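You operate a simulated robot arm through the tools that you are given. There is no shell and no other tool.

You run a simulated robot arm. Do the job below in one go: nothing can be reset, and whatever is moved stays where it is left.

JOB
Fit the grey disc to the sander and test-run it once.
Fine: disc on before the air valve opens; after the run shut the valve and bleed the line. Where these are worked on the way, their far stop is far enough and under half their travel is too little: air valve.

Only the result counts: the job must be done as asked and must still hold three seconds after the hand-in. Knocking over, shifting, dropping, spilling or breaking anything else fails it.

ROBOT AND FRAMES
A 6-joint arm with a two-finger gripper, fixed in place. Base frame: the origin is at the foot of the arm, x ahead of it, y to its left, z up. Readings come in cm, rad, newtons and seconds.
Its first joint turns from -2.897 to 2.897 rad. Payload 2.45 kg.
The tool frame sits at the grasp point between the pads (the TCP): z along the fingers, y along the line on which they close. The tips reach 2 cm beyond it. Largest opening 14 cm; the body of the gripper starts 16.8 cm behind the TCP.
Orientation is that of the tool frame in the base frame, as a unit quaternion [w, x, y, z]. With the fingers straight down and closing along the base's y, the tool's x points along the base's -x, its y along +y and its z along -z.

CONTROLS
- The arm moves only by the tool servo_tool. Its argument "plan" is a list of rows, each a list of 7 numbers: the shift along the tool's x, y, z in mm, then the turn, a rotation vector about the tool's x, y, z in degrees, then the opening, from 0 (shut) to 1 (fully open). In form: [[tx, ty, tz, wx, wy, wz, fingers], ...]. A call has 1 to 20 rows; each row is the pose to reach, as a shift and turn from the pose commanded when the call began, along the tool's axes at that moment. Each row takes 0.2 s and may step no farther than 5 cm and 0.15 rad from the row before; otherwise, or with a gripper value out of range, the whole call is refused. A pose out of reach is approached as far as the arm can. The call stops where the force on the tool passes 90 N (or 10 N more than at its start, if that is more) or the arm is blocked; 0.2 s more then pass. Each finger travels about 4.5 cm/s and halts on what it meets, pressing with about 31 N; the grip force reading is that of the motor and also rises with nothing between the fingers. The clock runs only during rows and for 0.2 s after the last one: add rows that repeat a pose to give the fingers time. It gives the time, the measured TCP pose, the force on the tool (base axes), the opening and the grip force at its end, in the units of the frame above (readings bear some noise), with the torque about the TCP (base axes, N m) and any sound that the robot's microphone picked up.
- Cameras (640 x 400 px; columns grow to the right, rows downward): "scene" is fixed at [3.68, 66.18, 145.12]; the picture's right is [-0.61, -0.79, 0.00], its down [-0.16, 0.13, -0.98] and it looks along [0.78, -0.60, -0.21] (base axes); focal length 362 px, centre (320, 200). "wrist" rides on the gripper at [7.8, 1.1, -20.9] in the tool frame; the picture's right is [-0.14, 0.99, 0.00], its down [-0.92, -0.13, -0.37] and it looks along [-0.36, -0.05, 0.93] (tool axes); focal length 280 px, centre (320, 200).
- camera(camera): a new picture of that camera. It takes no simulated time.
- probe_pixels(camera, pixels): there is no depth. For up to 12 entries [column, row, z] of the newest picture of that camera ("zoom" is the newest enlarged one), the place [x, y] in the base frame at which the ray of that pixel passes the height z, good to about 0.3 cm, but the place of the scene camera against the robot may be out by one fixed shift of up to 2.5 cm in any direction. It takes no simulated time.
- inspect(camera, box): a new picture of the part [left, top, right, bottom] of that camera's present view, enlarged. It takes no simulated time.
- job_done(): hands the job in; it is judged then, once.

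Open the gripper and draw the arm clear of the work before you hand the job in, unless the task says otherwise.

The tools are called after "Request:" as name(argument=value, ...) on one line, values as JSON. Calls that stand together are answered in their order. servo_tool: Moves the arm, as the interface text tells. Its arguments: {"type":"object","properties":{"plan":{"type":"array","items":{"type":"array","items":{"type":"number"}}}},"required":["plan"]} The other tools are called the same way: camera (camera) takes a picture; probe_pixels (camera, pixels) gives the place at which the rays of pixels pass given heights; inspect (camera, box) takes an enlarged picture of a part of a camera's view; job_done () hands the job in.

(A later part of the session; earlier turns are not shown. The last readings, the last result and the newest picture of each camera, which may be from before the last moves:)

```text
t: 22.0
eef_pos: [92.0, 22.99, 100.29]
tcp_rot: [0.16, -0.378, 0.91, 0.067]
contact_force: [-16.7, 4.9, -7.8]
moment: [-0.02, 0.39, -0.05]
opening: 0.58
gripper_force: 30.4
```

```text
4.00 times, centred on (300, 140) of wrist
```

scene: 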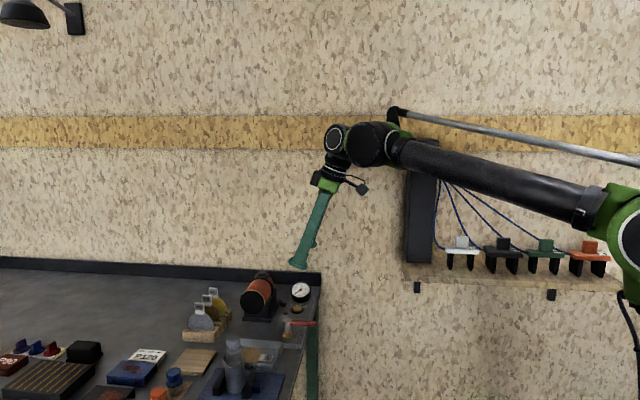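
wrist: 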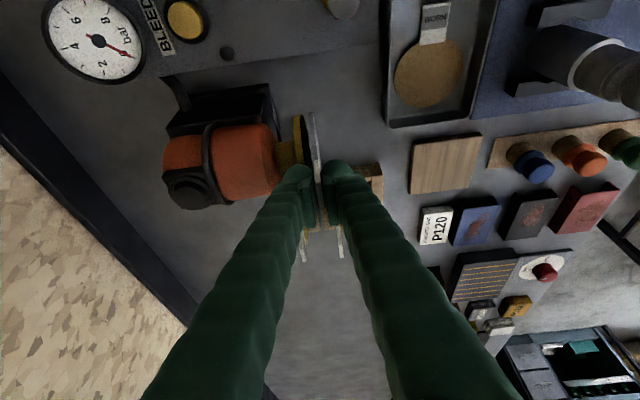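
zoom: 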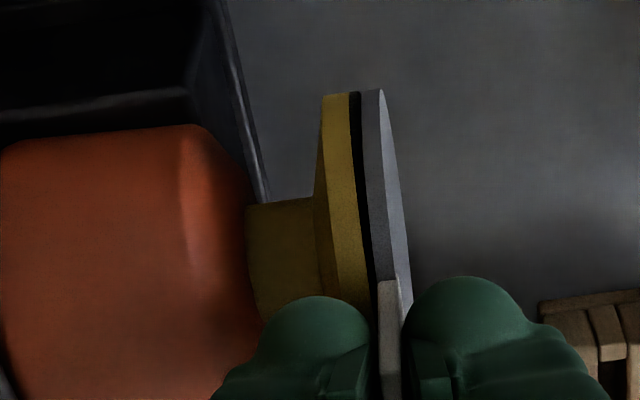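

The reading shows about 15 N pressing along −n, so the disc is against the pad. I press slightly more to seat it.

Request:
servo_tool(plan=[[0, -1.5, 0, 0, 0, 0, 0], [0, -1.5, 0, 0, 0, 0, 0], [0, -1.5, 0, 0, 0, 0, 0]])

Request:
inspect(camera="wrist", box=[220, 90, 380, 190])

Request:
inspect(camera="scene", box=[210, 260, 306, 320])

```text
t: 22.8
eef_pos: [92.21, 22.88, 100.42]
tcp_rot: [0.161, -0.378, 0.909, 0.067]
contact_force: [-21.0, 12.7, -1.8]
moment: [0.14, 0.44, -0.15]
opening: 0.61
gripper_force: 31.4
```

```text
4.00 times, centred on (300, 140) of wrist
```

zoom: 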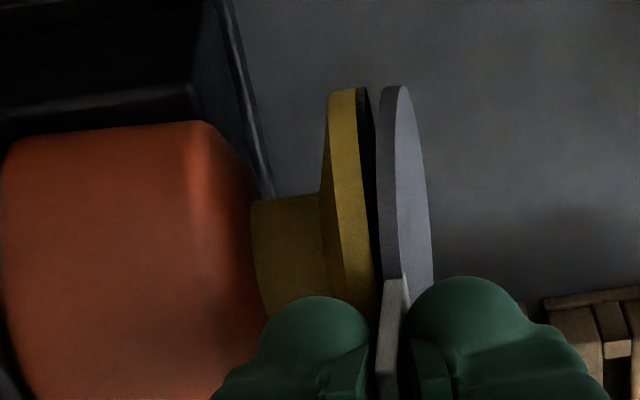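

```text
6.67 times, centred on (258, 290) of scene
```

zoom: 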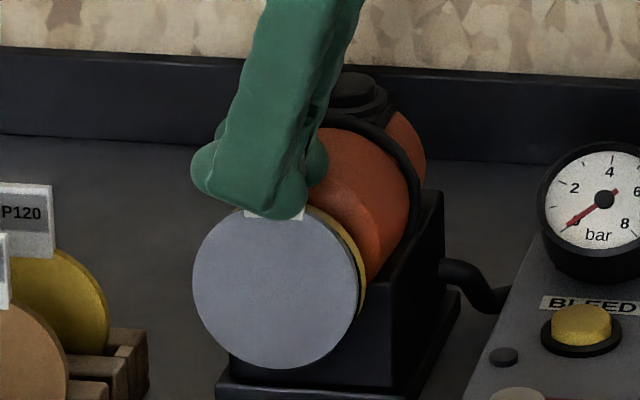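

The disc has pitched in the grip (its −a/lower part now stands off the pad), so pressing only on the tab tips it. I back off 6 mm to look at how the disc sits in the fingers.

Request:
servo_tool(plan=[[0, 2, 0, 0, 0, 0, 0], [0, 4, 0, 0, 0, 0, 0], [0, 8, 0, 0, 0, 0, 0], [0, 8, 0, 0, 0, 0, 0]])

Request:
camera(camera="wrist")

Request:
inspect(camera="wrist", box=[220, 90, 380, 190])

Request:
inspect(camera="scene", box=[210, 260, 306, 320])

```text
t: 23.8
eef_pos: [91.71, 23.23, 100.33]
tcp_rot: [0.161, -0.378, 0.909, 0.067]
contact_force: [-0.5, -5.2, -2.8]
moment: [-0.23, 0.12, 0.06]
opening: 0.58
gripper_force: 30.8
```

```text
taken
```

wrist: 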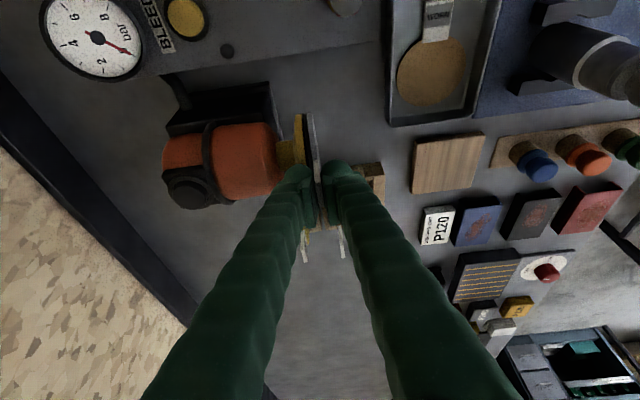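

```text
4.00 times, centred on (300, 140) of wrist
```

zoom: 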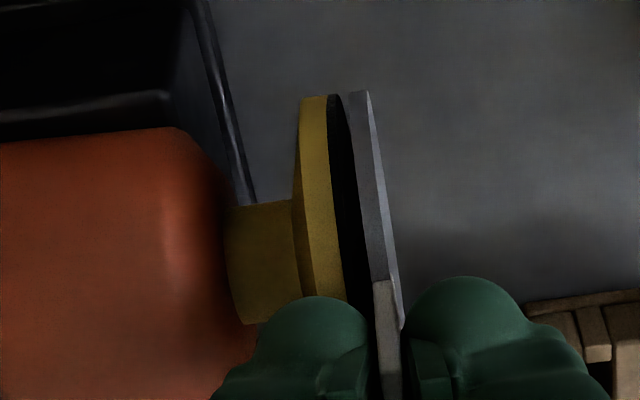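

```text
6.67 times, centred on (258, 290) of scene
```

zoom: 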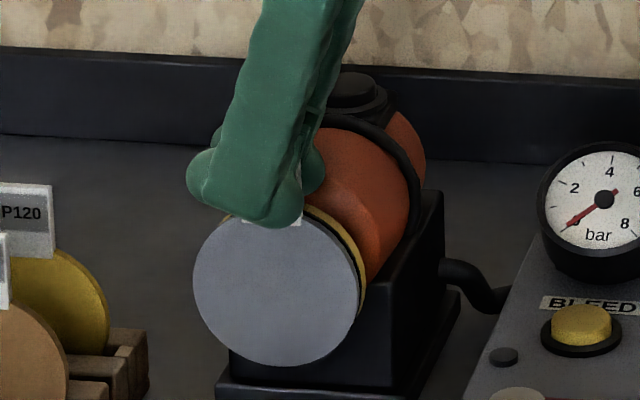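

The disc's lower end now stays near the pad while the fingers pull back, and the tool feels about 3 N toward the pad: it seems to be clinging. I go back to the just-touching position and read the forces.

Request:
servo_tool(plan=[[0, -1.5, 0, 0, 0, 0, 0], [0, -3, 0, 0, 0, 0, 0], [0, -3, 0, 0, 0, 0, 0], [0, -3, 0, 0, 0, 0, 0]])

Request:
inspect(camera="wrist", box=[220, 90, 380, 190])

```text
t: 24.8
eef_pos: [91.92, 23.05, 100.27]
tcp_rot: [0.161, -0.377, 0.91, 0.067]
contact_force: [-1.6, 0.8, -3.3]
moment: [0.02, 0.07, -0.06]
opening: 0.61
gripper_force: 30.7
```

```text
4.00 times, centred on (300, 140) of wrist
```

zoom: 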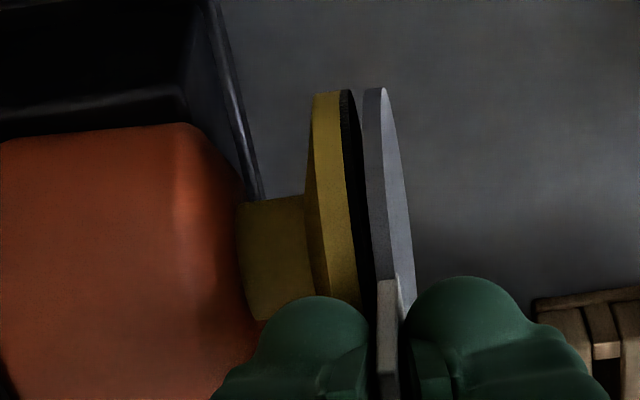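

Forces are nearly neutral here. To tell whether the disc is really held by the pad, I do a small 2 mm upward tug and read the force.

Request:
servo_tool(plan=[[-0.35, 0, -0.95, 0, 0, 0, 0], [-0.7, 0, -1.9, 0, 0, 0, 0], [-0.7, 0, -1.9, 0, 0, 0, 0]])

Request:
inspect(camera="scene", box=[210, 260, 306, 320])

```text
t: 25.6
eef_pos: [91.85, 23.06, 100.58]
tcp_rot: [0.162, -0.377, 0.91, 0.068]
contact_force: [-2.1, 1.1, -3.1]
moment: [0.03, 0.07, -0.05]
opening: 0.59
gripper_force: 30.5
```

```text
6.67 times, centred on (258, 290) of scene
```

zoom: 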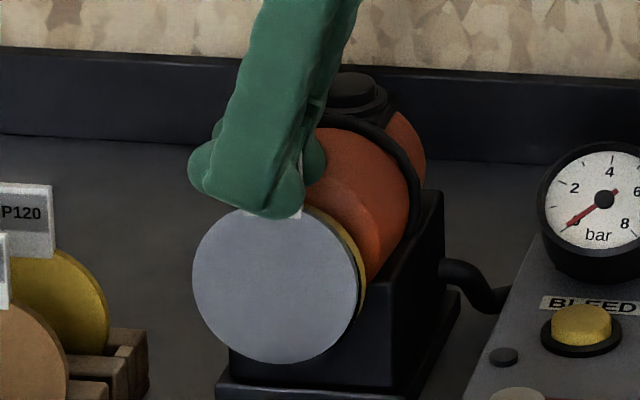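

The force barely changed with the 3 mm tug, so either the tab slipped or the disc is only touching. I compare the wrist view for tab slip.

Request:
inspect(camera="wrist", box=[260, 90, 380, 165])

Request:
inspect(camera="wrist", box=[220, 90, 380, 190])

```text
5.33 times, centred on (320, 128) of wrist
```

zoom: 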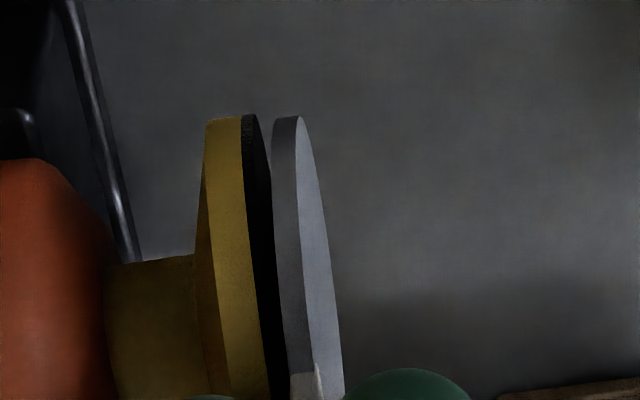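

```text
4.00 times, centred on (300, 140) of wrist
```

zoom: 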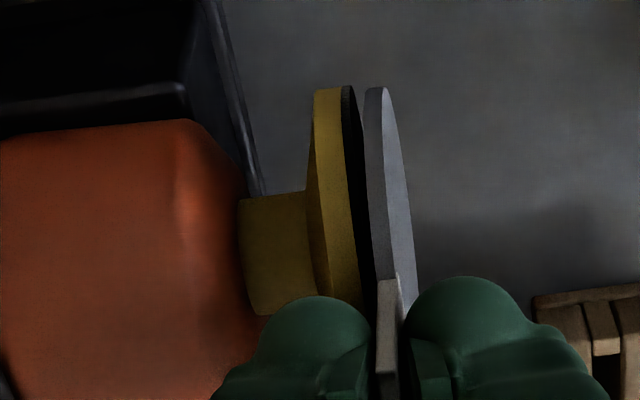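

The disc moved up with the gripper, so it isn't attached; the moment readings put the contact only ~1.7 cm below the TCP, i.e. the back fingertip was hitting the pad's upper rim. I'll retreat, set the disc back in its slot and regrip higher on the tab; first I back off 3 cm and check the disc's attitude.

Request:
servo_tool(plan=[[0, 5, 0, 0, 0, 0, 0], [0, 15, 0, 0, 0, 0, 0], [0, 25, 0, 0, 0, 0, 0], [0, 35, 0, 0, 0, 0, 0], [0, 35, 0, 0, 0, 0, 0]])

Request:
camera(camera="wrist")

Request:
inspect(camera="wrist", box=[220, 90, 380, 190])

Request:
inspect(camera="scene", box=[205, 260, 309, 325])

```text
t: 26.8
eef_pos: [89.5, 25.53, 100.52]
tcp_rot: [0.161, -0.377, 0.91, 0.067]
contact_force: [0.4, 0.1, -1.1]
moment: [-0.01, 0.0, 0.01]
opening: 0.61
gripper_force: 30.9
```

```text
taken
```

wrist: 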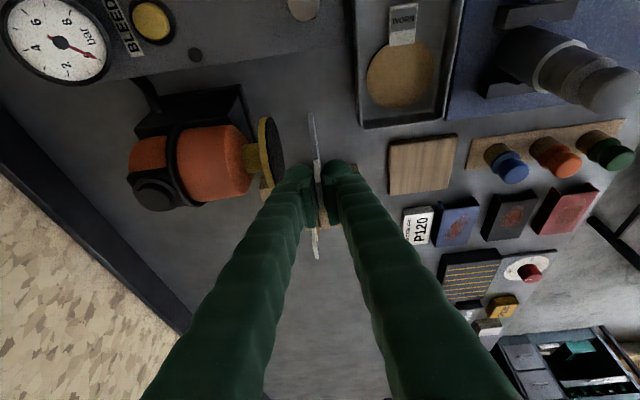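

```text
4.00 times, centred on (300, 140) of wrist
```

zoom: 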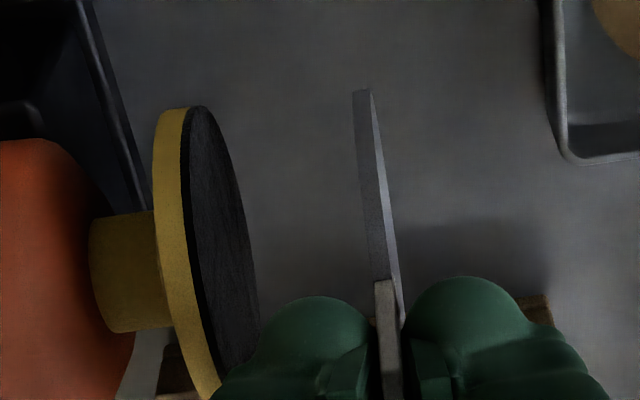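

```text
6.15 times, centred on (257, 292) of scene
```

zoom: 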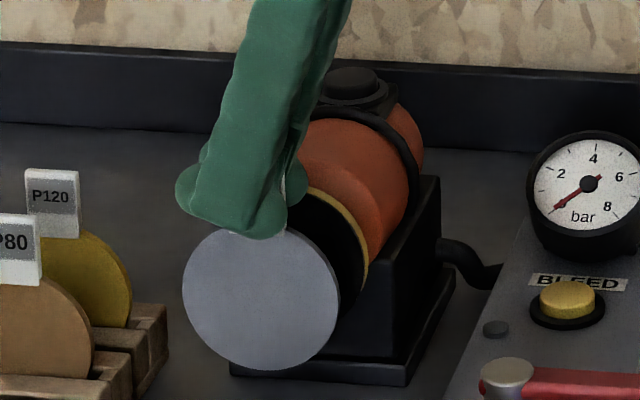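

Free of the pad, the disc has sprung back to its original attitude in the grip (end at zoom (363,90)) and is well centred. Pressing at the tab naturally tips the bottom outward, so I pre-tilt the tool 4° to make the disc's bottom lead, and approach to just short of contact.

Request:
servo_tool(plan=[[0.5, 0, 1.3, 1.88, 0, -0.68, 0], [0.96, -5, 2.63, 3.76, 0, -1.37, 0], [0.96, -13, 2.63, 3.76, 0, -1.37, 0], [0.96, -20, 2.63, 3.76, 0, -1.37, 0], [0.96, -26, 2.63, 3.76, 0, -1.37, 0], [0.96, -26, 2.63, 3.76, 0, -1.37, 0]])

Request:
inspect(camera="wrist", box=[220, 90, 380, 190])

Request:
inspect(camera="scene", box=[205, 260, 309, 325])

```text
t: 28.2
eef_pos: [91.27, 23.68, 100.33]
tcp_rot: [0.174, -0.382, 0.907, 0.034]
contact_force: [0.1, -0.1, -0.6]
moment: [0.01, 0.0, -0.06]
opening: 0.6
gripper_force: 30.7
```

```text
4.00 times, centred on (300, 140) of wrist
```

zoom: 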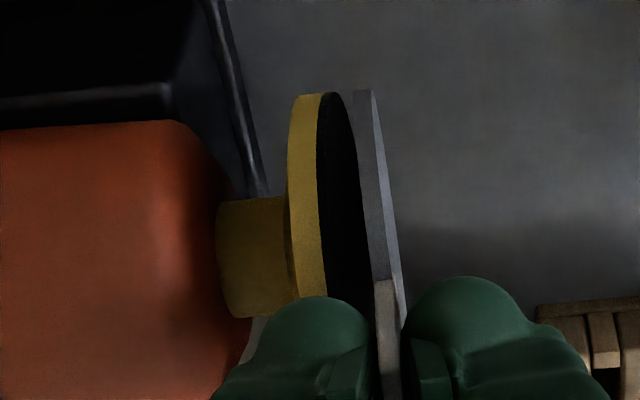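

```text
6.15 times, centred on (257, 292) of scene
```

zoom: 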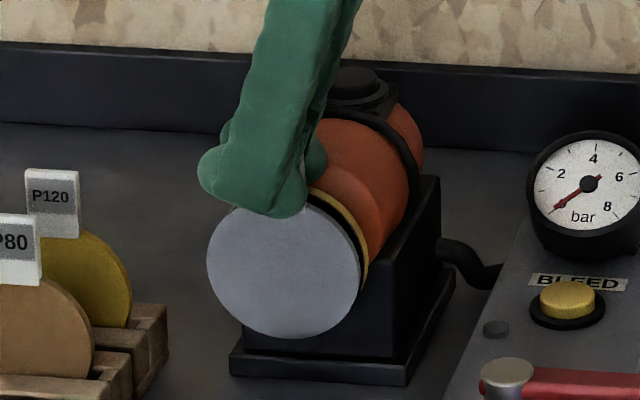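

The tool z-axis now leans 3.9° toward the pad so the disc's bottom leads, with roughly 0.5 cm gap. I zoom tightly to verify vertical centring before pressing.

Request:
inspect(camera="scene", box=[234, 285, 274, 320])

Request:
inspect(camera="wrist", box=[280, 100, 340, 170])

```text
11.43 times, centred on (254, 302) of scene
```

zoom: 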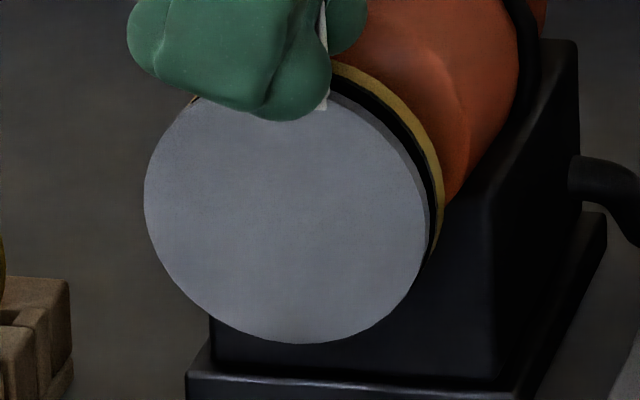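

```text
5.71 times, centred on (310, 135) of wrist
```

zoom: 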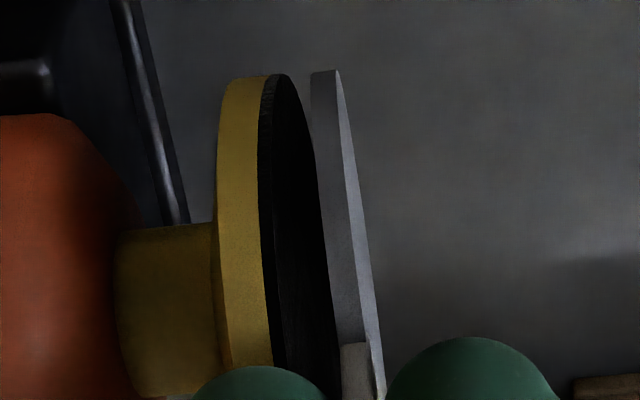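

The disc is still about 0.2 cm high (face centre ≈(285,210) vs expected (285,219) in the zoom), while a matches. I lower it 2 mm and move in toward first contact, watching the force.

Request:
servo_tool(plan=[[0.3, 0.1, 2.0, 0, 0, 0, 0], [0.3, -2, 2.2, 0, 0, 0, 0], [0.3, -3.85, 2.3, 0, 0, 0, 0], [0.35, -5.8, 2.45, 0, 0, 0, 0], [0.35, -5.8, 2.45, 0, 0, 0, 0]])

Request:
inspect(camera="wrist", box=[280, 100, 340, 170])

```text
t: 29.4
eef_pos: [91.8, 23.46, 100.11]
tcp_rot: [0.174, -0.383, 0.907, 0.035]
contact_force: [-1.3, -0.4, -0.1]
moment: [0.04, -0.01, -0.03]
opening: 0.6
gripper_force: 31.3
```

```text
5.71 times, centred on (310, 135) of wrist
```

zoom: 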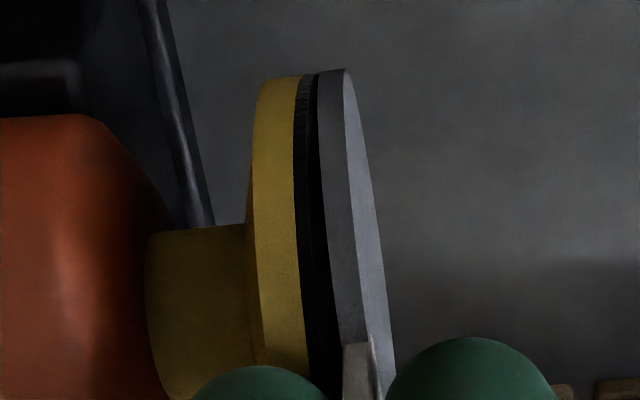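

First contact is beginning at the lower edge (force ≈1 N). I continue pressing 4 mm in 1 mm steps so the disc rolls flush.

Request:
servo_tool(plan=[[0, -1, 0.07, 0, 0, 0, 0], [0.05, -2, 0.13, 0, 0, 0, 0], [0.07, -3, 0.2, 0, 0, 0, 0], [0.07, -3, 0.2, 0, 0, 0, 0]])

Request:
inspect(camera="wrist", box=[280, 100, 340, 170])

Request:
inspect(camera="scene", box=[234, 285, 274, 320])

```text
t: 30.4
eef_pos: [91.91, 23.0, 100.2]
tcp_rot: [0.174, -0.383, 0.907, 0.034]
contact_force: [-0.5, 1.0, -0.3]
moment: [0.08, 0.04, -0.03]
opening: 0.62
gripper_force: 31.2
```

```text
5.71 times, centred on (310, 135) of wrist
```

zoom: 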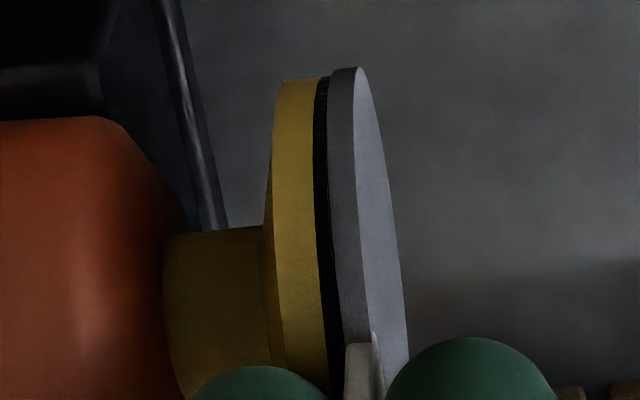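

```text
11.43 times, centred on (254, 302) of scene
```

zoom: 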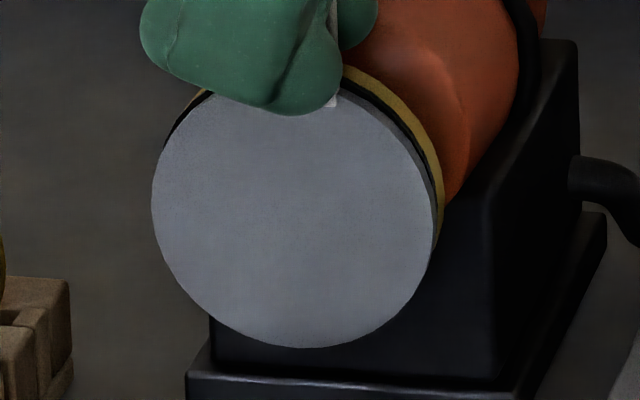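

The disc now lies flush against the pad (uniform dark band at zoom (322,…)) with only ~1 N, and the tool moved slightly further than commanded. I press 3 mm more to seat it firmly.

Request:
servo_tool(plan=[[0, -1, 0.07, 0, 0, 0, 0], [0.05, -2, 0.13, 0, 0, 0, 0], [0.05, -2, 0.13, 0, 0, 0, 0]])

Request:
inspect(camera="wrist", box=[280, 100, 340, 170])

```text
t: 31.2
eef_pos: [91.87, 23.04, 100.0]
tcp_rot: [0.174, -0.383, 0.907, 0.035]
contact_force: [-11.4, 3.7, -9.4]
moment: [0.04, 0.28, -0.12]
opening: 0.59
gripper_force: 30.8
```

```text
5.71 times, centred on (310, 135) of wrist
```

zoom: 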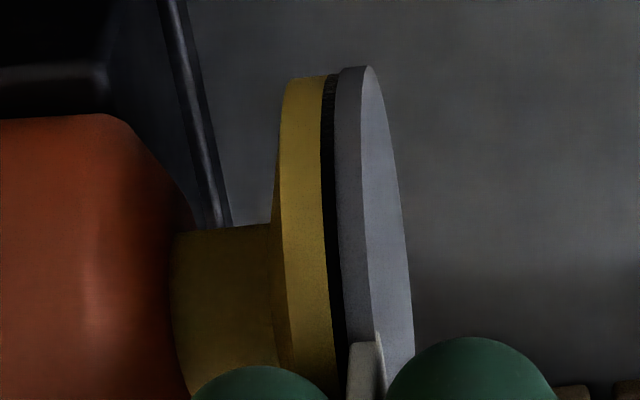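

The press now reads about 11 N along −n with the disc flush. I test for attachment by easing back 3 mm and looking at whether the disc stays flat on the pad.

Request:
servo_tool(plan=[[0, 1.5, -0.1, 0, 0, 0, 0], [0, 3, -0.2, 0, 0, 0, 0], [0, 4, -0.27, 0, 0, 0, 0], [0, 4, -0.27, 0, 0, 0, 0]])

Request:
inspect(camera="wrist", box=[280, 100, 340, 170])

Request:
inspect(camera="scene", box=[234, 285, 274, 320])

```text
t: 32.2
eef_pos: [91.83, 23.13, 100.11]
tcp_rot: [0.175, -0.382, 0.907, 0.035]
contact_force: [1.0, -2.1, 2.7]
moment: [0.02, 0.03, -0.04]
opening: 0.61
gripper_force: 31.2
```

```text
5.71 times, centred on (310, 135) of wrist
```

zoom: 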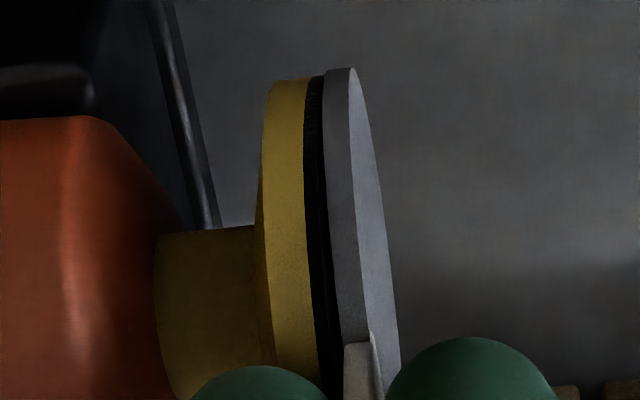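

```text
11.43 times, centred on (254, 302) of scene
```

zoom: 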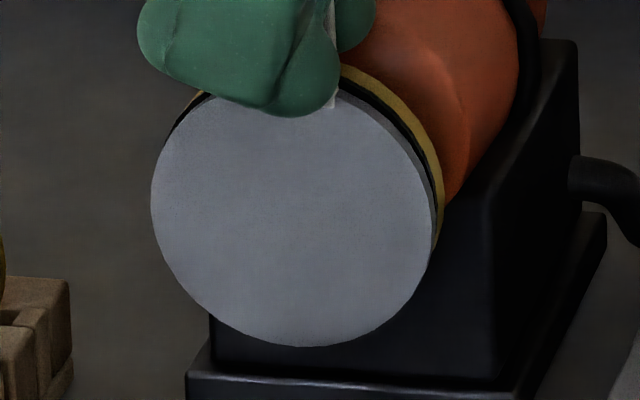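

Pulling back gives about +2 N toward the pad while the disc stays flat on it, so the pad is now holding the disc. I return to the stress-free flush position before releasing.

Request:
servo_tool(plan=[[0, -1, 0.07, 0, 0, 0, 0], [0.05, -2, 0.13, 0, 0, 0, 0], [0.05, -2, 0.13, 0, 0, 0, 0]])

Request:
inspect(camera="wrist", box=[280, 100, 340, 170])

Request:
inspect(camera="scene", box=[234, 285, 274, 320])

```text
t: 33.0
eef_pos: [92.05, 23.16, 100.12]
tcp_rot: [0.174, -0.382, 0.907, 0.035]
contact_force: [-4.5, -0.4, -0.4]
moment: [-0.04, 0.21, -0.07]
opening: 0.6
gripper_force: 30.7
```

```text
5.71 times, centred on (310, 135) of wrist
```

zoom: 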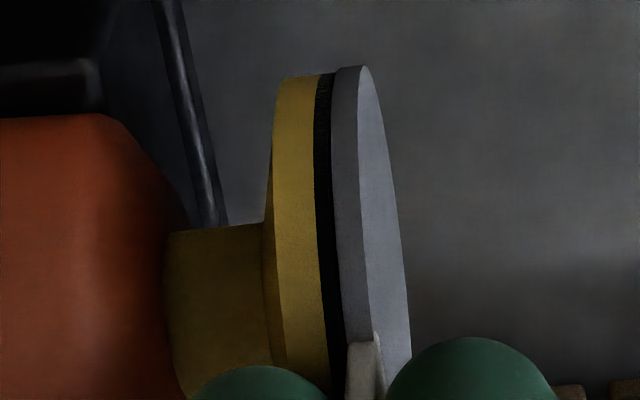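

```text
11.43 times, centred on (254, 302) of scene
```

zoom: 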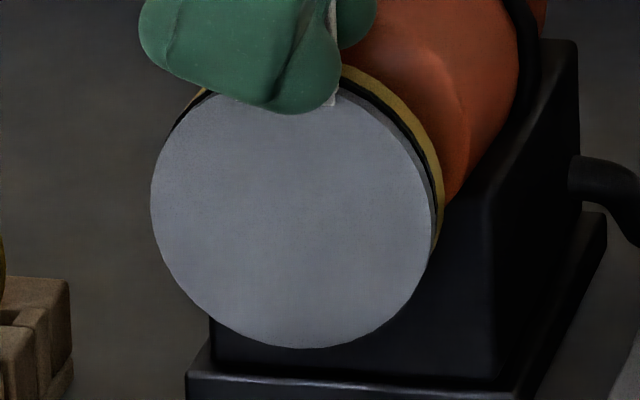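

The disc is flush and centred with a light 3 N contact acting at the disc face (about 4.7 cm below the TCP). I open the fingers only slightly (to ~1.4 cm) to release the tab without touching the sander body.

Request:
servo_tool(plan=[[0, 0, 0, 0, 0, 0, 0.055], [0, 0, 0, 0, 0, 0, 0.07], [0, 0, 0, 0, 0, 0, 0.1], [0, 0, 0, 0, 0, 0, 0.1]])

Request:
inspect(camera="scene", box=[234, 285, 274, 320])

Request:
inspect(camera="wrist", box=[220, 90, 380, 190])

```text
t: 34.0
eef_pos: [92.02, 23.04, 100.05]
tcp_rot: [0.174, -0.383, 0.907, 0.035]
contact_force: [0.9, 0.0, -0.3]
moment: [-0.01, -0.01, 0.01]
opening: 1.4
gripper_force: 0.1
```

```text
11.43 times, centred on (254, 302) of scene
```

zoom: 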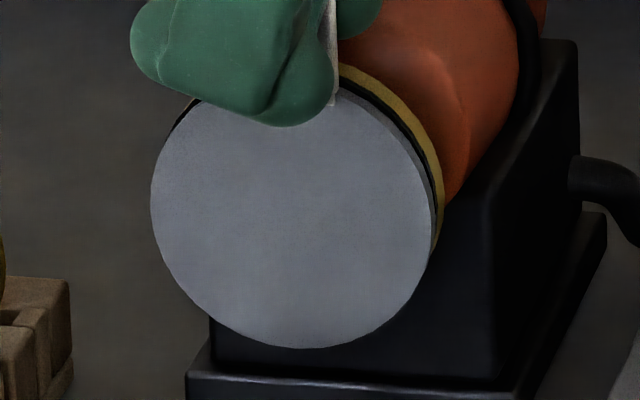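

```text
4.00 times, centred on (300, 140) of wrist
```

zoom: 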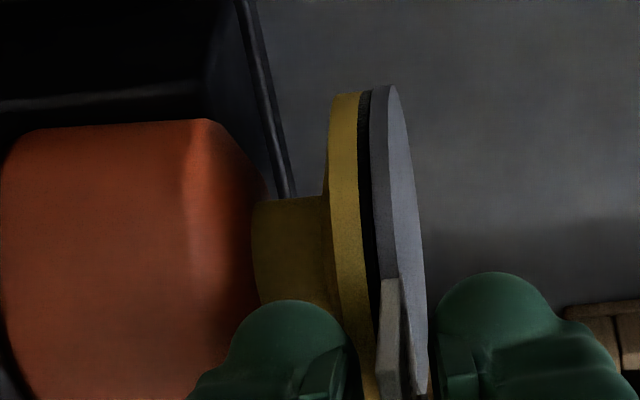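

The disc stays on the pad with the fingers off the tab. I raise the tool straight up 7 cm, slowly at first.

Request:
servo_tool(plan=[[-2.0, -0.4, -5.6, 0, 0, 0, 0.1], [-5.1, -1.0, -14, 0, 0, 0, 0.1], [-10.2, -2.1, -28.1, 0, 0, 0, 0.1], [-17, -3.5, -46.9, 0, 0, 0, 0.1], [-23.9, -4.9, -65.6, 0, 0, 0, 0.1], [-23.9, -4.9, -65.6, 0, 0, 0, 0.1]])

Request:
camera(camera="wrist")

Request:
inspect(camera="scene", box=[210, 260, 306, 320])

```text
t: 35.4
eef_pos: [91.84, 23.1, 106.94]
tcp_rot: [0.174, -0.383, 0.907, 0.035]
contact_force: [0.5, 0.0, -0.2]
moment: [0.01, 0.01, 0.0]
opening: 1.42
gripper_force: 0.1
```

```text
taken
```

wrist: 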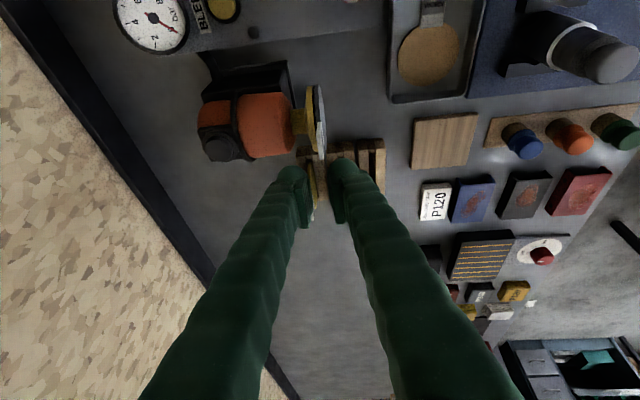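

```text
6.67 times, centred on (258, 290) of scene
```

zoom: 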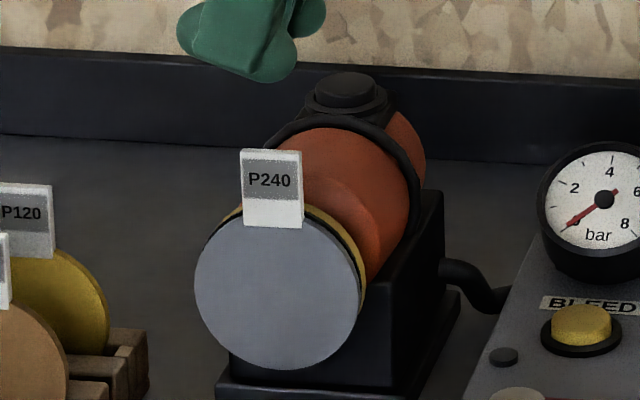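

The grey disc now sits centred on the pad on its own (tab P240 upright, zoom (270,185)). I move away from it toward the valve side, undoing the 4° tilt.

Request:
servo_tool(plan=[[-6.8, -1.4, -18.7, 0, 0, 0, 0.1], [15, -1.4, -26, -1, 0, 0.36, 0.1], [40, -1.4, -35, -2, 0, 0.73, 0.1], [65, -1.4, -44, -3, 0, 1.1, 0.1], [87.2, -1.4, -52.9, -3.76, 0, 1.37, 0.1], [87.2, -1.4, -52.9, -3.76, 0, 1.37, 0.1]])

Request:
inspect(camera="scene", box=[210, 260, 330, 340])

```text
t: 36.8
eef_pos: [84.79, 15.9, 109.1]
tcp_rot: [0.161, -0.377, 0.91, 0.066]
contact_force: [1.0, 0.6, -0.1]
moment: [-0.03, -0.02, -0.05]
opening: 1.39
gripper_force: 0.0
```

```text
5.00 times, centred on (270, 300) of scene
```

zoom: 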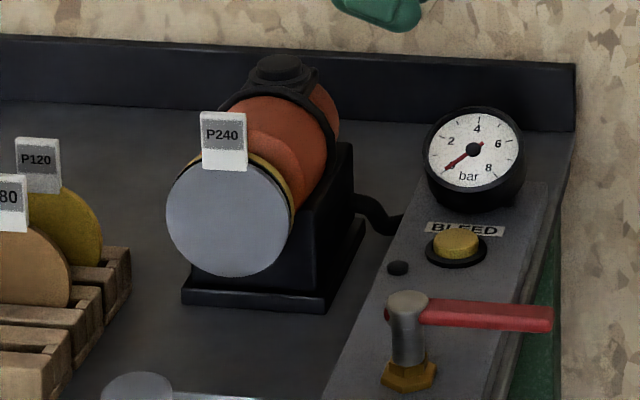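

Next, I bring the tool upright, close the fingers, and move to just front-side of the valve handle (which spans about a 61.7–69.5 at n≈44.5, z≈91.5), staying high to look first.

Request:
servo_tool(plan=[[18, 17, 8, 0, 4, 0, 0], [37, 34, 17, 0, 8, 0, 0], [55, 50, 25, 0, 12, 0, 0], [74, 67, 34, 0, 16, 0, 0], [92, 84, 42, 0, 20, 0, 0], [92, 84, 42, 0, 20, 0, 0]])

Request:
camera(camera="wrist")

Request:
camera(camera="scene")

Request:
inspect(camera="scene", box=[240, 255, 345, 345])

```text
t: 38.2
eef_pos: [73.73, 16.84, 101.99]
tcp_rot: [0.0, -0.382, 0.924, 0.001]
contact_force: [-0.3, -0.3, 0.1]
moment: [0.01, 0.03, 0.01]
opening: 0.0
gripper_force: 28.6
```

```text
taken
```

wrist: 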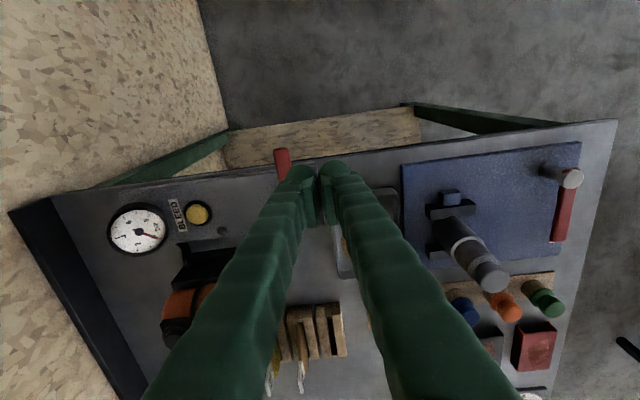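

```text
taken
```

scene: 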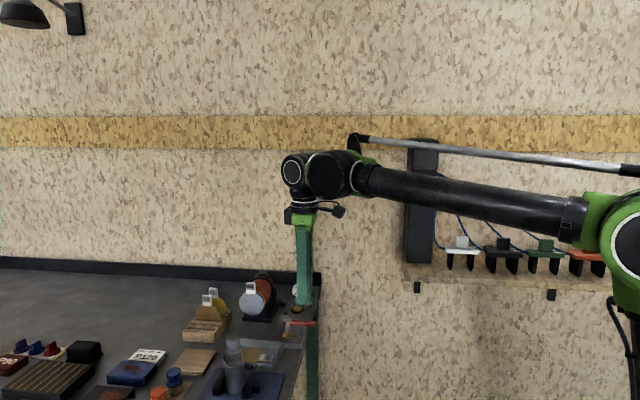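

```text
4.44 times, centred on (292, 300) of scene
```

zoom: 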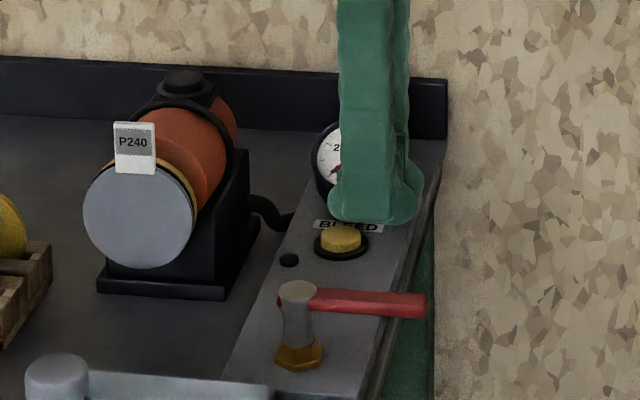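

The handle tip shows at wrist (282,152), consistent with a≈61.9, n≈44.2, and the fingers are about 4 cm in front of it. I lower the closed fingers beside the handle, to tip height about z 90.

Request:
servo_tool(plan=[[0, 0, 25, 0, 0, 0, 0], [0, 0, 50, 0, 0, 0, 0], [0, 0, 75, 0, 0, 0, 0], [0, 0, 90, 0, 0, 0, 0], [0, 0, 98, 0, 0, 0, 0], [0, 0, 98, 0, 0, 0, 0]])

Request:
camera(camera="wrist")

Request:
inspect(camera="scene", box=[260, 270, 340, 340])

Request:
inspect(camera="wrist", box=[240, 110, 370, 210])

```text
t: 39.6
eef_pos: [73.73, 16.8, 92.23]
tcp_rot: [0.001, -0.383, 0.924, 0.0]
contact_force: [0.6, 0.1, -0.4]
moment: [-0.02, -0.04, 0.03]
opening: 0.01
gripper_force: 29.4
```

```text
taken
```

wrist: 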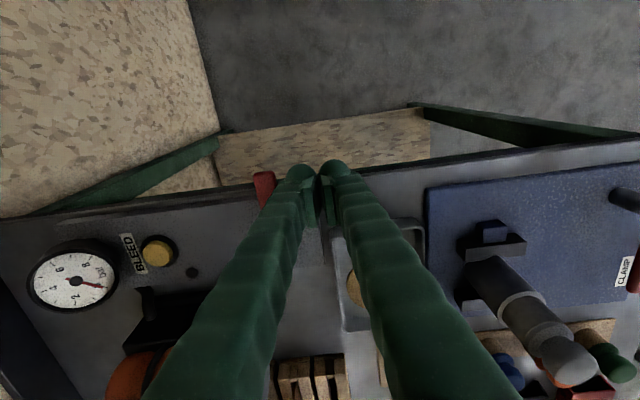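

```text
5.71 times, centred on (300, 305) of scene
```

zoom: 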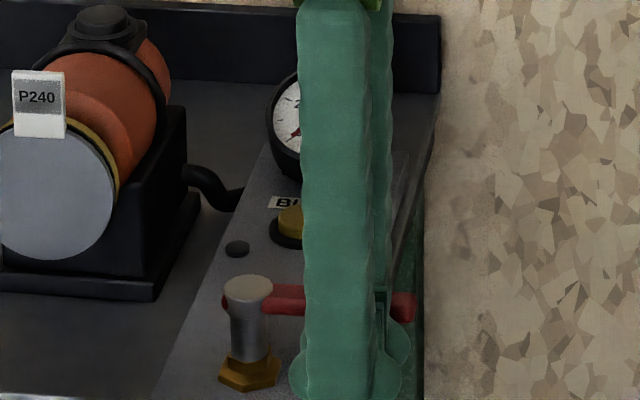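

```text
4.00 times, centred on (305, 160) of wrist
```

zoom: 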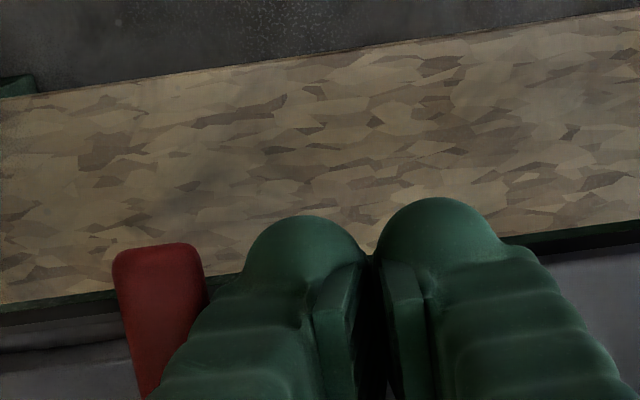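

The closed fingers are in front of the handle with tips below it and clear of the plate. I push the handle toward the wall (+n), first about 20° of arc, to see whether it turns this way.

Request:
servo_tool(plan=[[0, -8, 0, 0, 0, 0, 0], [0, -15, 0, 0, 0, 0, 0], [1, -21, 0, 0, 0, 0, 0], [2.2, -26, 0, 0, 0, 0, 0], [3.5, -31, 0, 0, 0, 0, 0], [4.2, -36, 0, 0, 0, 0, 0], [4.8, -40, 0, 0, 0, 0, 0]])

Request:
inspect(camera="scene", box=[260, 270, 340, 340])

Request:
camera(camera="wrist")

```text
t: 41.2
eef_pos: [76.4, 13.62, 92.05]
tcp_rot: [0.002, -0.383, 0.924, 0.0]
contact_force: [-0.6, 0.6, -0.5]
moment: [-0.01, -0.02, 0.03]
opening: 0.0
gripper_force: 28.9
```

```text
5.71 times, centred on (300, 305) of scene
```

zoom: 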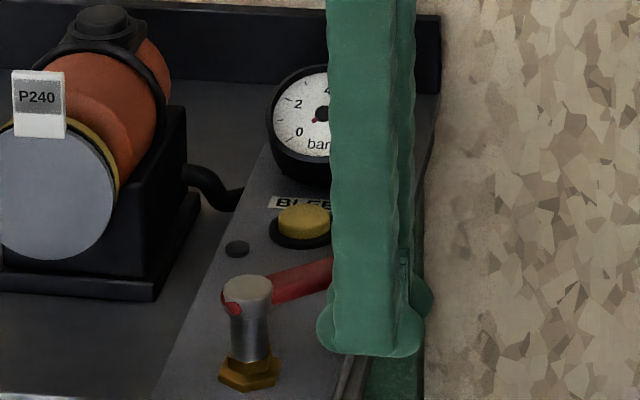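

```text
taken
```

wrist: 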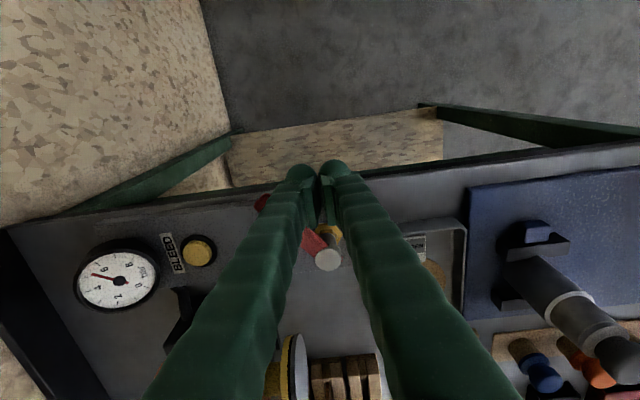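

The handle turns freely toward the wall (about 20° so far) and the gauge needle appears to have moved. I continue along the arc to about 70°.

Request:
servo_tool(plan=[[-0.2, -5, 0, 0, 0, 0, 0], [-0.5, -10.3, 0, 0, 0, 0, 0], [-1.6, -15.4, 0, 0, 0, 0, 0], [-2.8, -20.4, 0, 0, 0, 0, 0], [-4.8, -25.2, 0, 0, 0, 0, 0], [-6.8, -30, 0, 0, 0, 0, 0], [-9.6, -34.4, 0, 0, 0, 0, 0], [-12.4, -38.7, 0, 0, 0, 0, 0], [-15.9, -42.5, 0, 0, 0, 0, 0], [-19.4, -46.3, 0, 0, 0, 0, 0]])

Request:
inspect(camera="scene", box=[260, 270, 340, 340])

Request:
camera(camera="wrist")

Request:
inspect(camera="wrist", box=[60, 200, 360, 330])

```text
t: 43.4
eef_pos: [80.9, 11.65, 92.07]
tcp_rot: [0.0, -0.383, 0.924, 0.0]
contact_force: [-1.2, 1.0, 0.3]
moment: [0.05, 0.03, 0.01]
opening: 0.01
gripper_force: 29.9
```

```text
5.71 times, centred on (300, 305) of scene
```

zoom: 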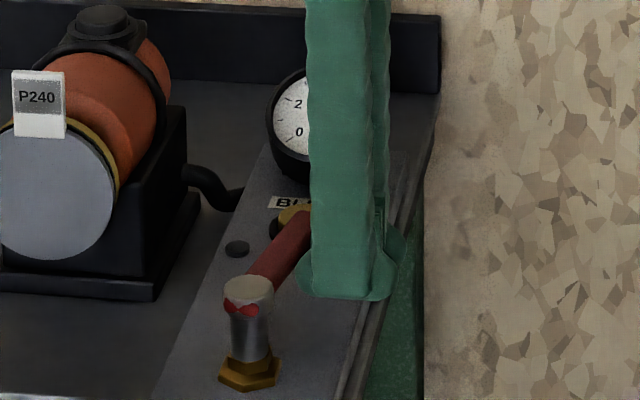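

```text
taken
```

wrist: 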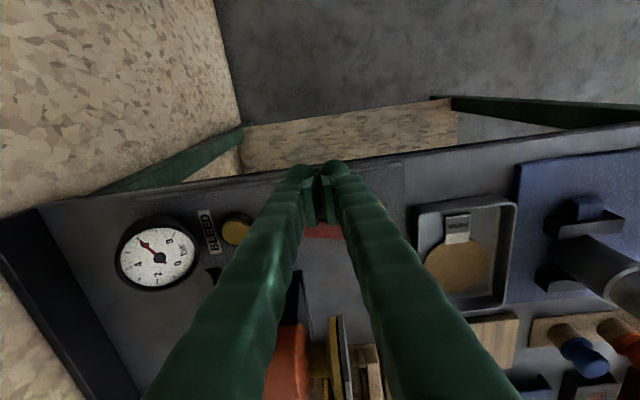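

```text
2.13 times, centred on (210, 265) of wrist
```

zoom: 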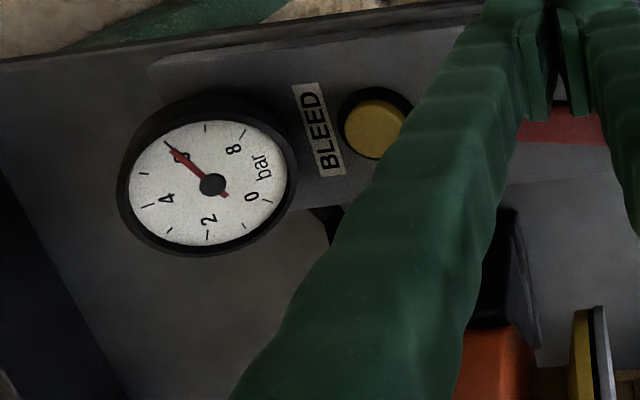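

The gauge now reads 6 bar and the handle is at roughly 70°. I finish the arc to about 90° toward its far stop.

Request:
servo_tool(plan=[[-4, -3.2, 0, 0, 0, 0, 0], [-8.3, -6.3, 0, 0, 0, 0, 0], [-13, -8.8, 0, 0, 0, 0, 0], [-17.5, -11, 0, 0, 0, 0, 0], [-17.5, -11, 0, 0, 0, 0, 0]])

Request:
inspect(camera="scene", box=[260, 270, 340, 340])

Request:
camera(camera="wrist")

```text
t: 44.6
eef_pos: [82.71, 11.88, 92.32]
tcp_rot: [-0.001, -0.382, 0.924, 0.001]
contact_force: [-61.4, -39.6, -15.5]
moment: [-0.78, 0.62, 0.98]
opening: 0.6
gripper_force: 29.1
```

```text
5.71 times, centred on (300, 305) of scene
```

zoom: 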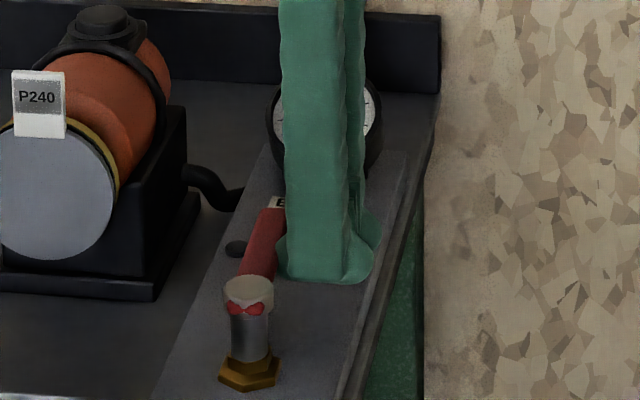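

```text
taken
```

wrist: 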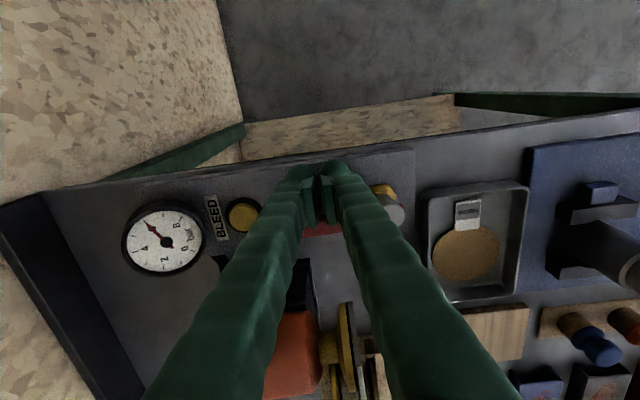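

The handle is at its far stop (about 71 N against it) with 6 bar on the gauge. I back away from the handle and lift clear.

Request:
servo_tool(plan=[[10, 0, 0, 0, 0, 0, 0], [20, 0, 0, 0, 0, 0, 0], [25, 0, 0, 0, 0, 0, 0], [25, 0, -30, 0, 0, 0, 0], [25, 0, -70, 0, 0, 0, 0], [25, 0, -110, 0, 0, 0, 0], [25, 0, -150, 0, 0, 0, 0]])

Request:
inspect(camera="scene", box=[230, 255, 335, 340])

Request:
camera(camera="wrist")

```text
t: 46.2
eef_pos: [80.96, 10.37, 107.25]
tcp_rot: [0.001, -0.383, 0.924, 0.0]
contact_force: [-0.6, 0.7, -0.5]
moment: [0.01, -0.01, 0.02]
opening: 0.0
gripper_force: 29.0
```

```text
4.71 times, centred on (282, 298) of scene
```

zoom: 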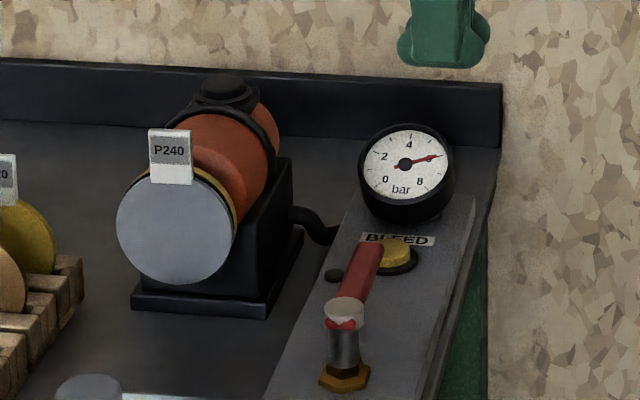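

```text
taken
```

wrist: 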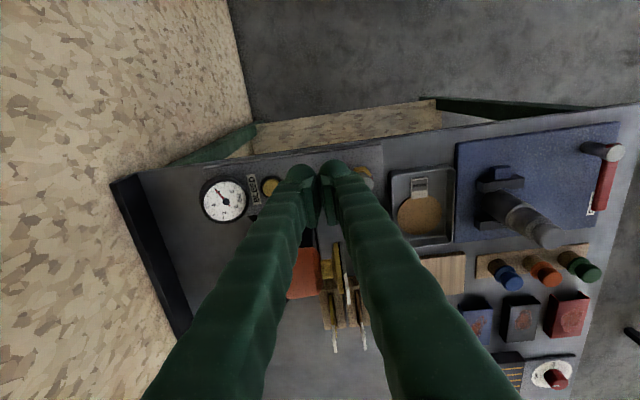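

The valve is open and the gauge holds about 6 bar; the sander isn't running, so it has to be started with the black button on top (scene zoom (222,85)), located at about a≈80.7, n≈59, z≈99. I move above it with the tool tilted 20° outward again.

Request:
servo_tool(plan=[[0, 0, -40, 0, 0, 0, 0], [-34, -18, -40, 0, -4, 0, 0], [-68, -36, -40, 0, -8, 0, 0], [-102, -54, -40, 0, -12, 0, 0], [-136, -73, -40, 0, -16, 0, 0], [-170, -91, -40, 0, -20, 0, 0], [-170, -91, -40, 0, -20, 0, 0]])

Request:
camera(camera="wrist")

Request:
inspect(camera="scene", box=[215, 235, 320, 320])

Request:
inspect(camera="wrist", box=[240, 90, 400, 200])

```text
t: 47.8
eef_pos: [99.52, 16.17, 111.39]
tcp_rot: [0.162, -0.377, 0.91, 0.068]
contact_force: [-0.2, 0.0, 0.6]
moment: [0.01, -0.03, 0.01]
opening: 0.02
gripper_force: 29.0
```

```text
taken
```

wrist: 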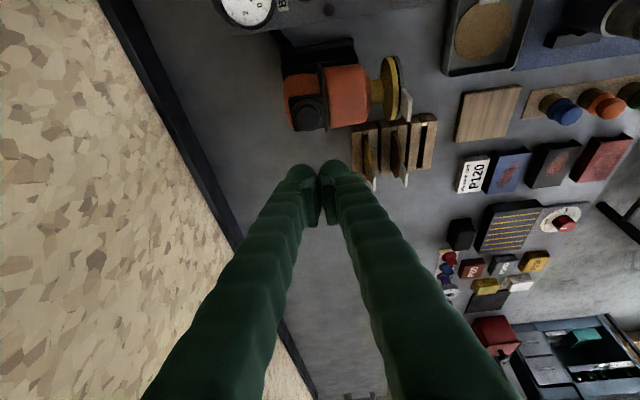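

```text
4.71 times, centred on (268, 278) of scene
```

zoom: 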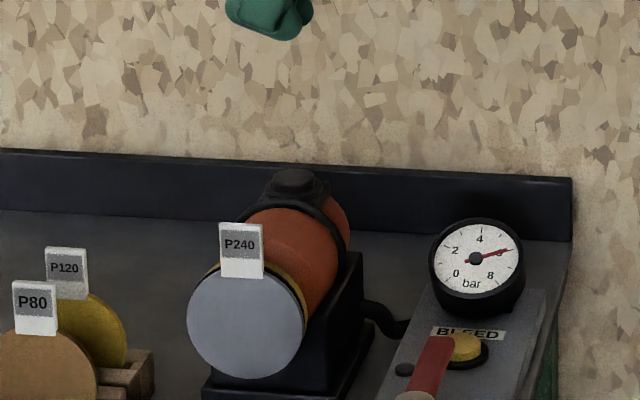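

```text
3.64 times, centred on (320, 145) of wrist
```

zoom: 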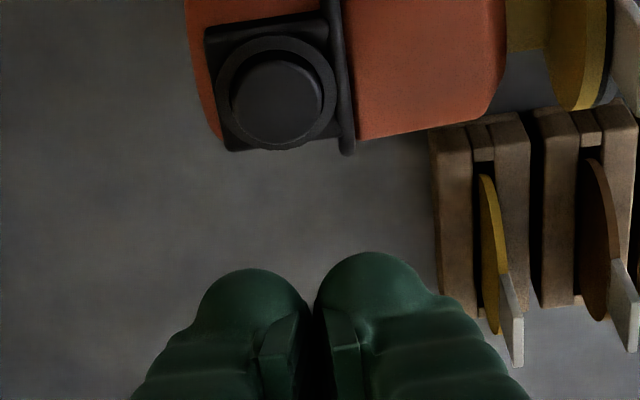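

Here the button top is at zoom (277,100), giving about a≈80.7, n≈59.3, z≈99.2. I shift 0.35 cm in n and descend to about 2 cm above it.

Request:
servo_tool(plan=[[0, -3.5, 0, 0, 0, 0, 0], [6.8, -3.5, 18.8, 0, 0, 0, 0], [13.7, -3.5, 37.6, 0, 0, 0, 0], [20.5, -3.5, 56.4, 0, 0, 0, 0], [25.3, -3.5, 69.5, 0, 0, 0, 0], [25.3, -3.5, 69.5, 0, 0, 0, 0]])

Request:
camera(camera="wrist")

Request:
inspect(camera="scene", box=[230, 250, 300, 305])

Request:
inspect(camera="wrist", box=[240, 100, 400, 200])

```text
t: 49.2
eef_pos: [99.87, 15.84, 103.78]
tcp_rot: [0.161, -0.377, 0.91, 0.067]
contact_force: [-0.4, -0.4, 0.1]
moment: [0.0, 0.0, 0.0]
opening: 0.01
gripper_force: 29.3
```

```text
taken
```

wrist: 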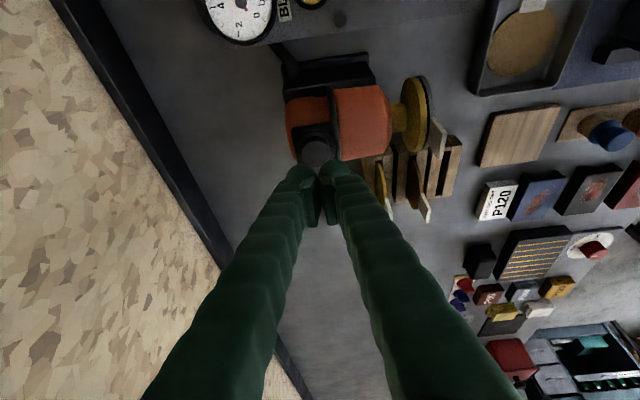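

```text
7.27 times, centred on (265, 278) of scene
```

zoom: 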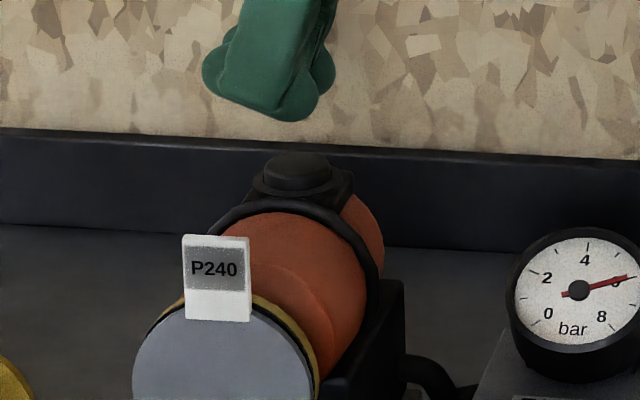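

```text
4.00 times, centred on (320, 150) of wrist
```

zoom: 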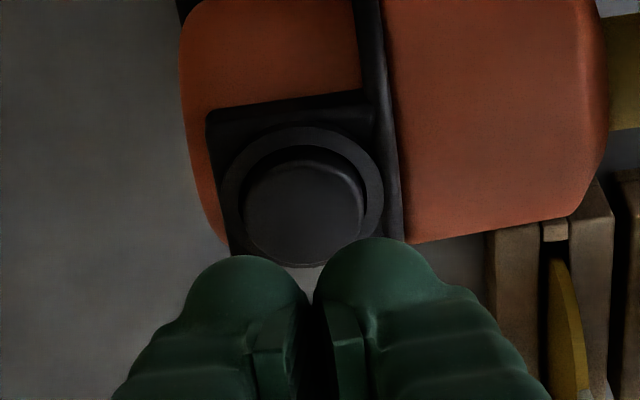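

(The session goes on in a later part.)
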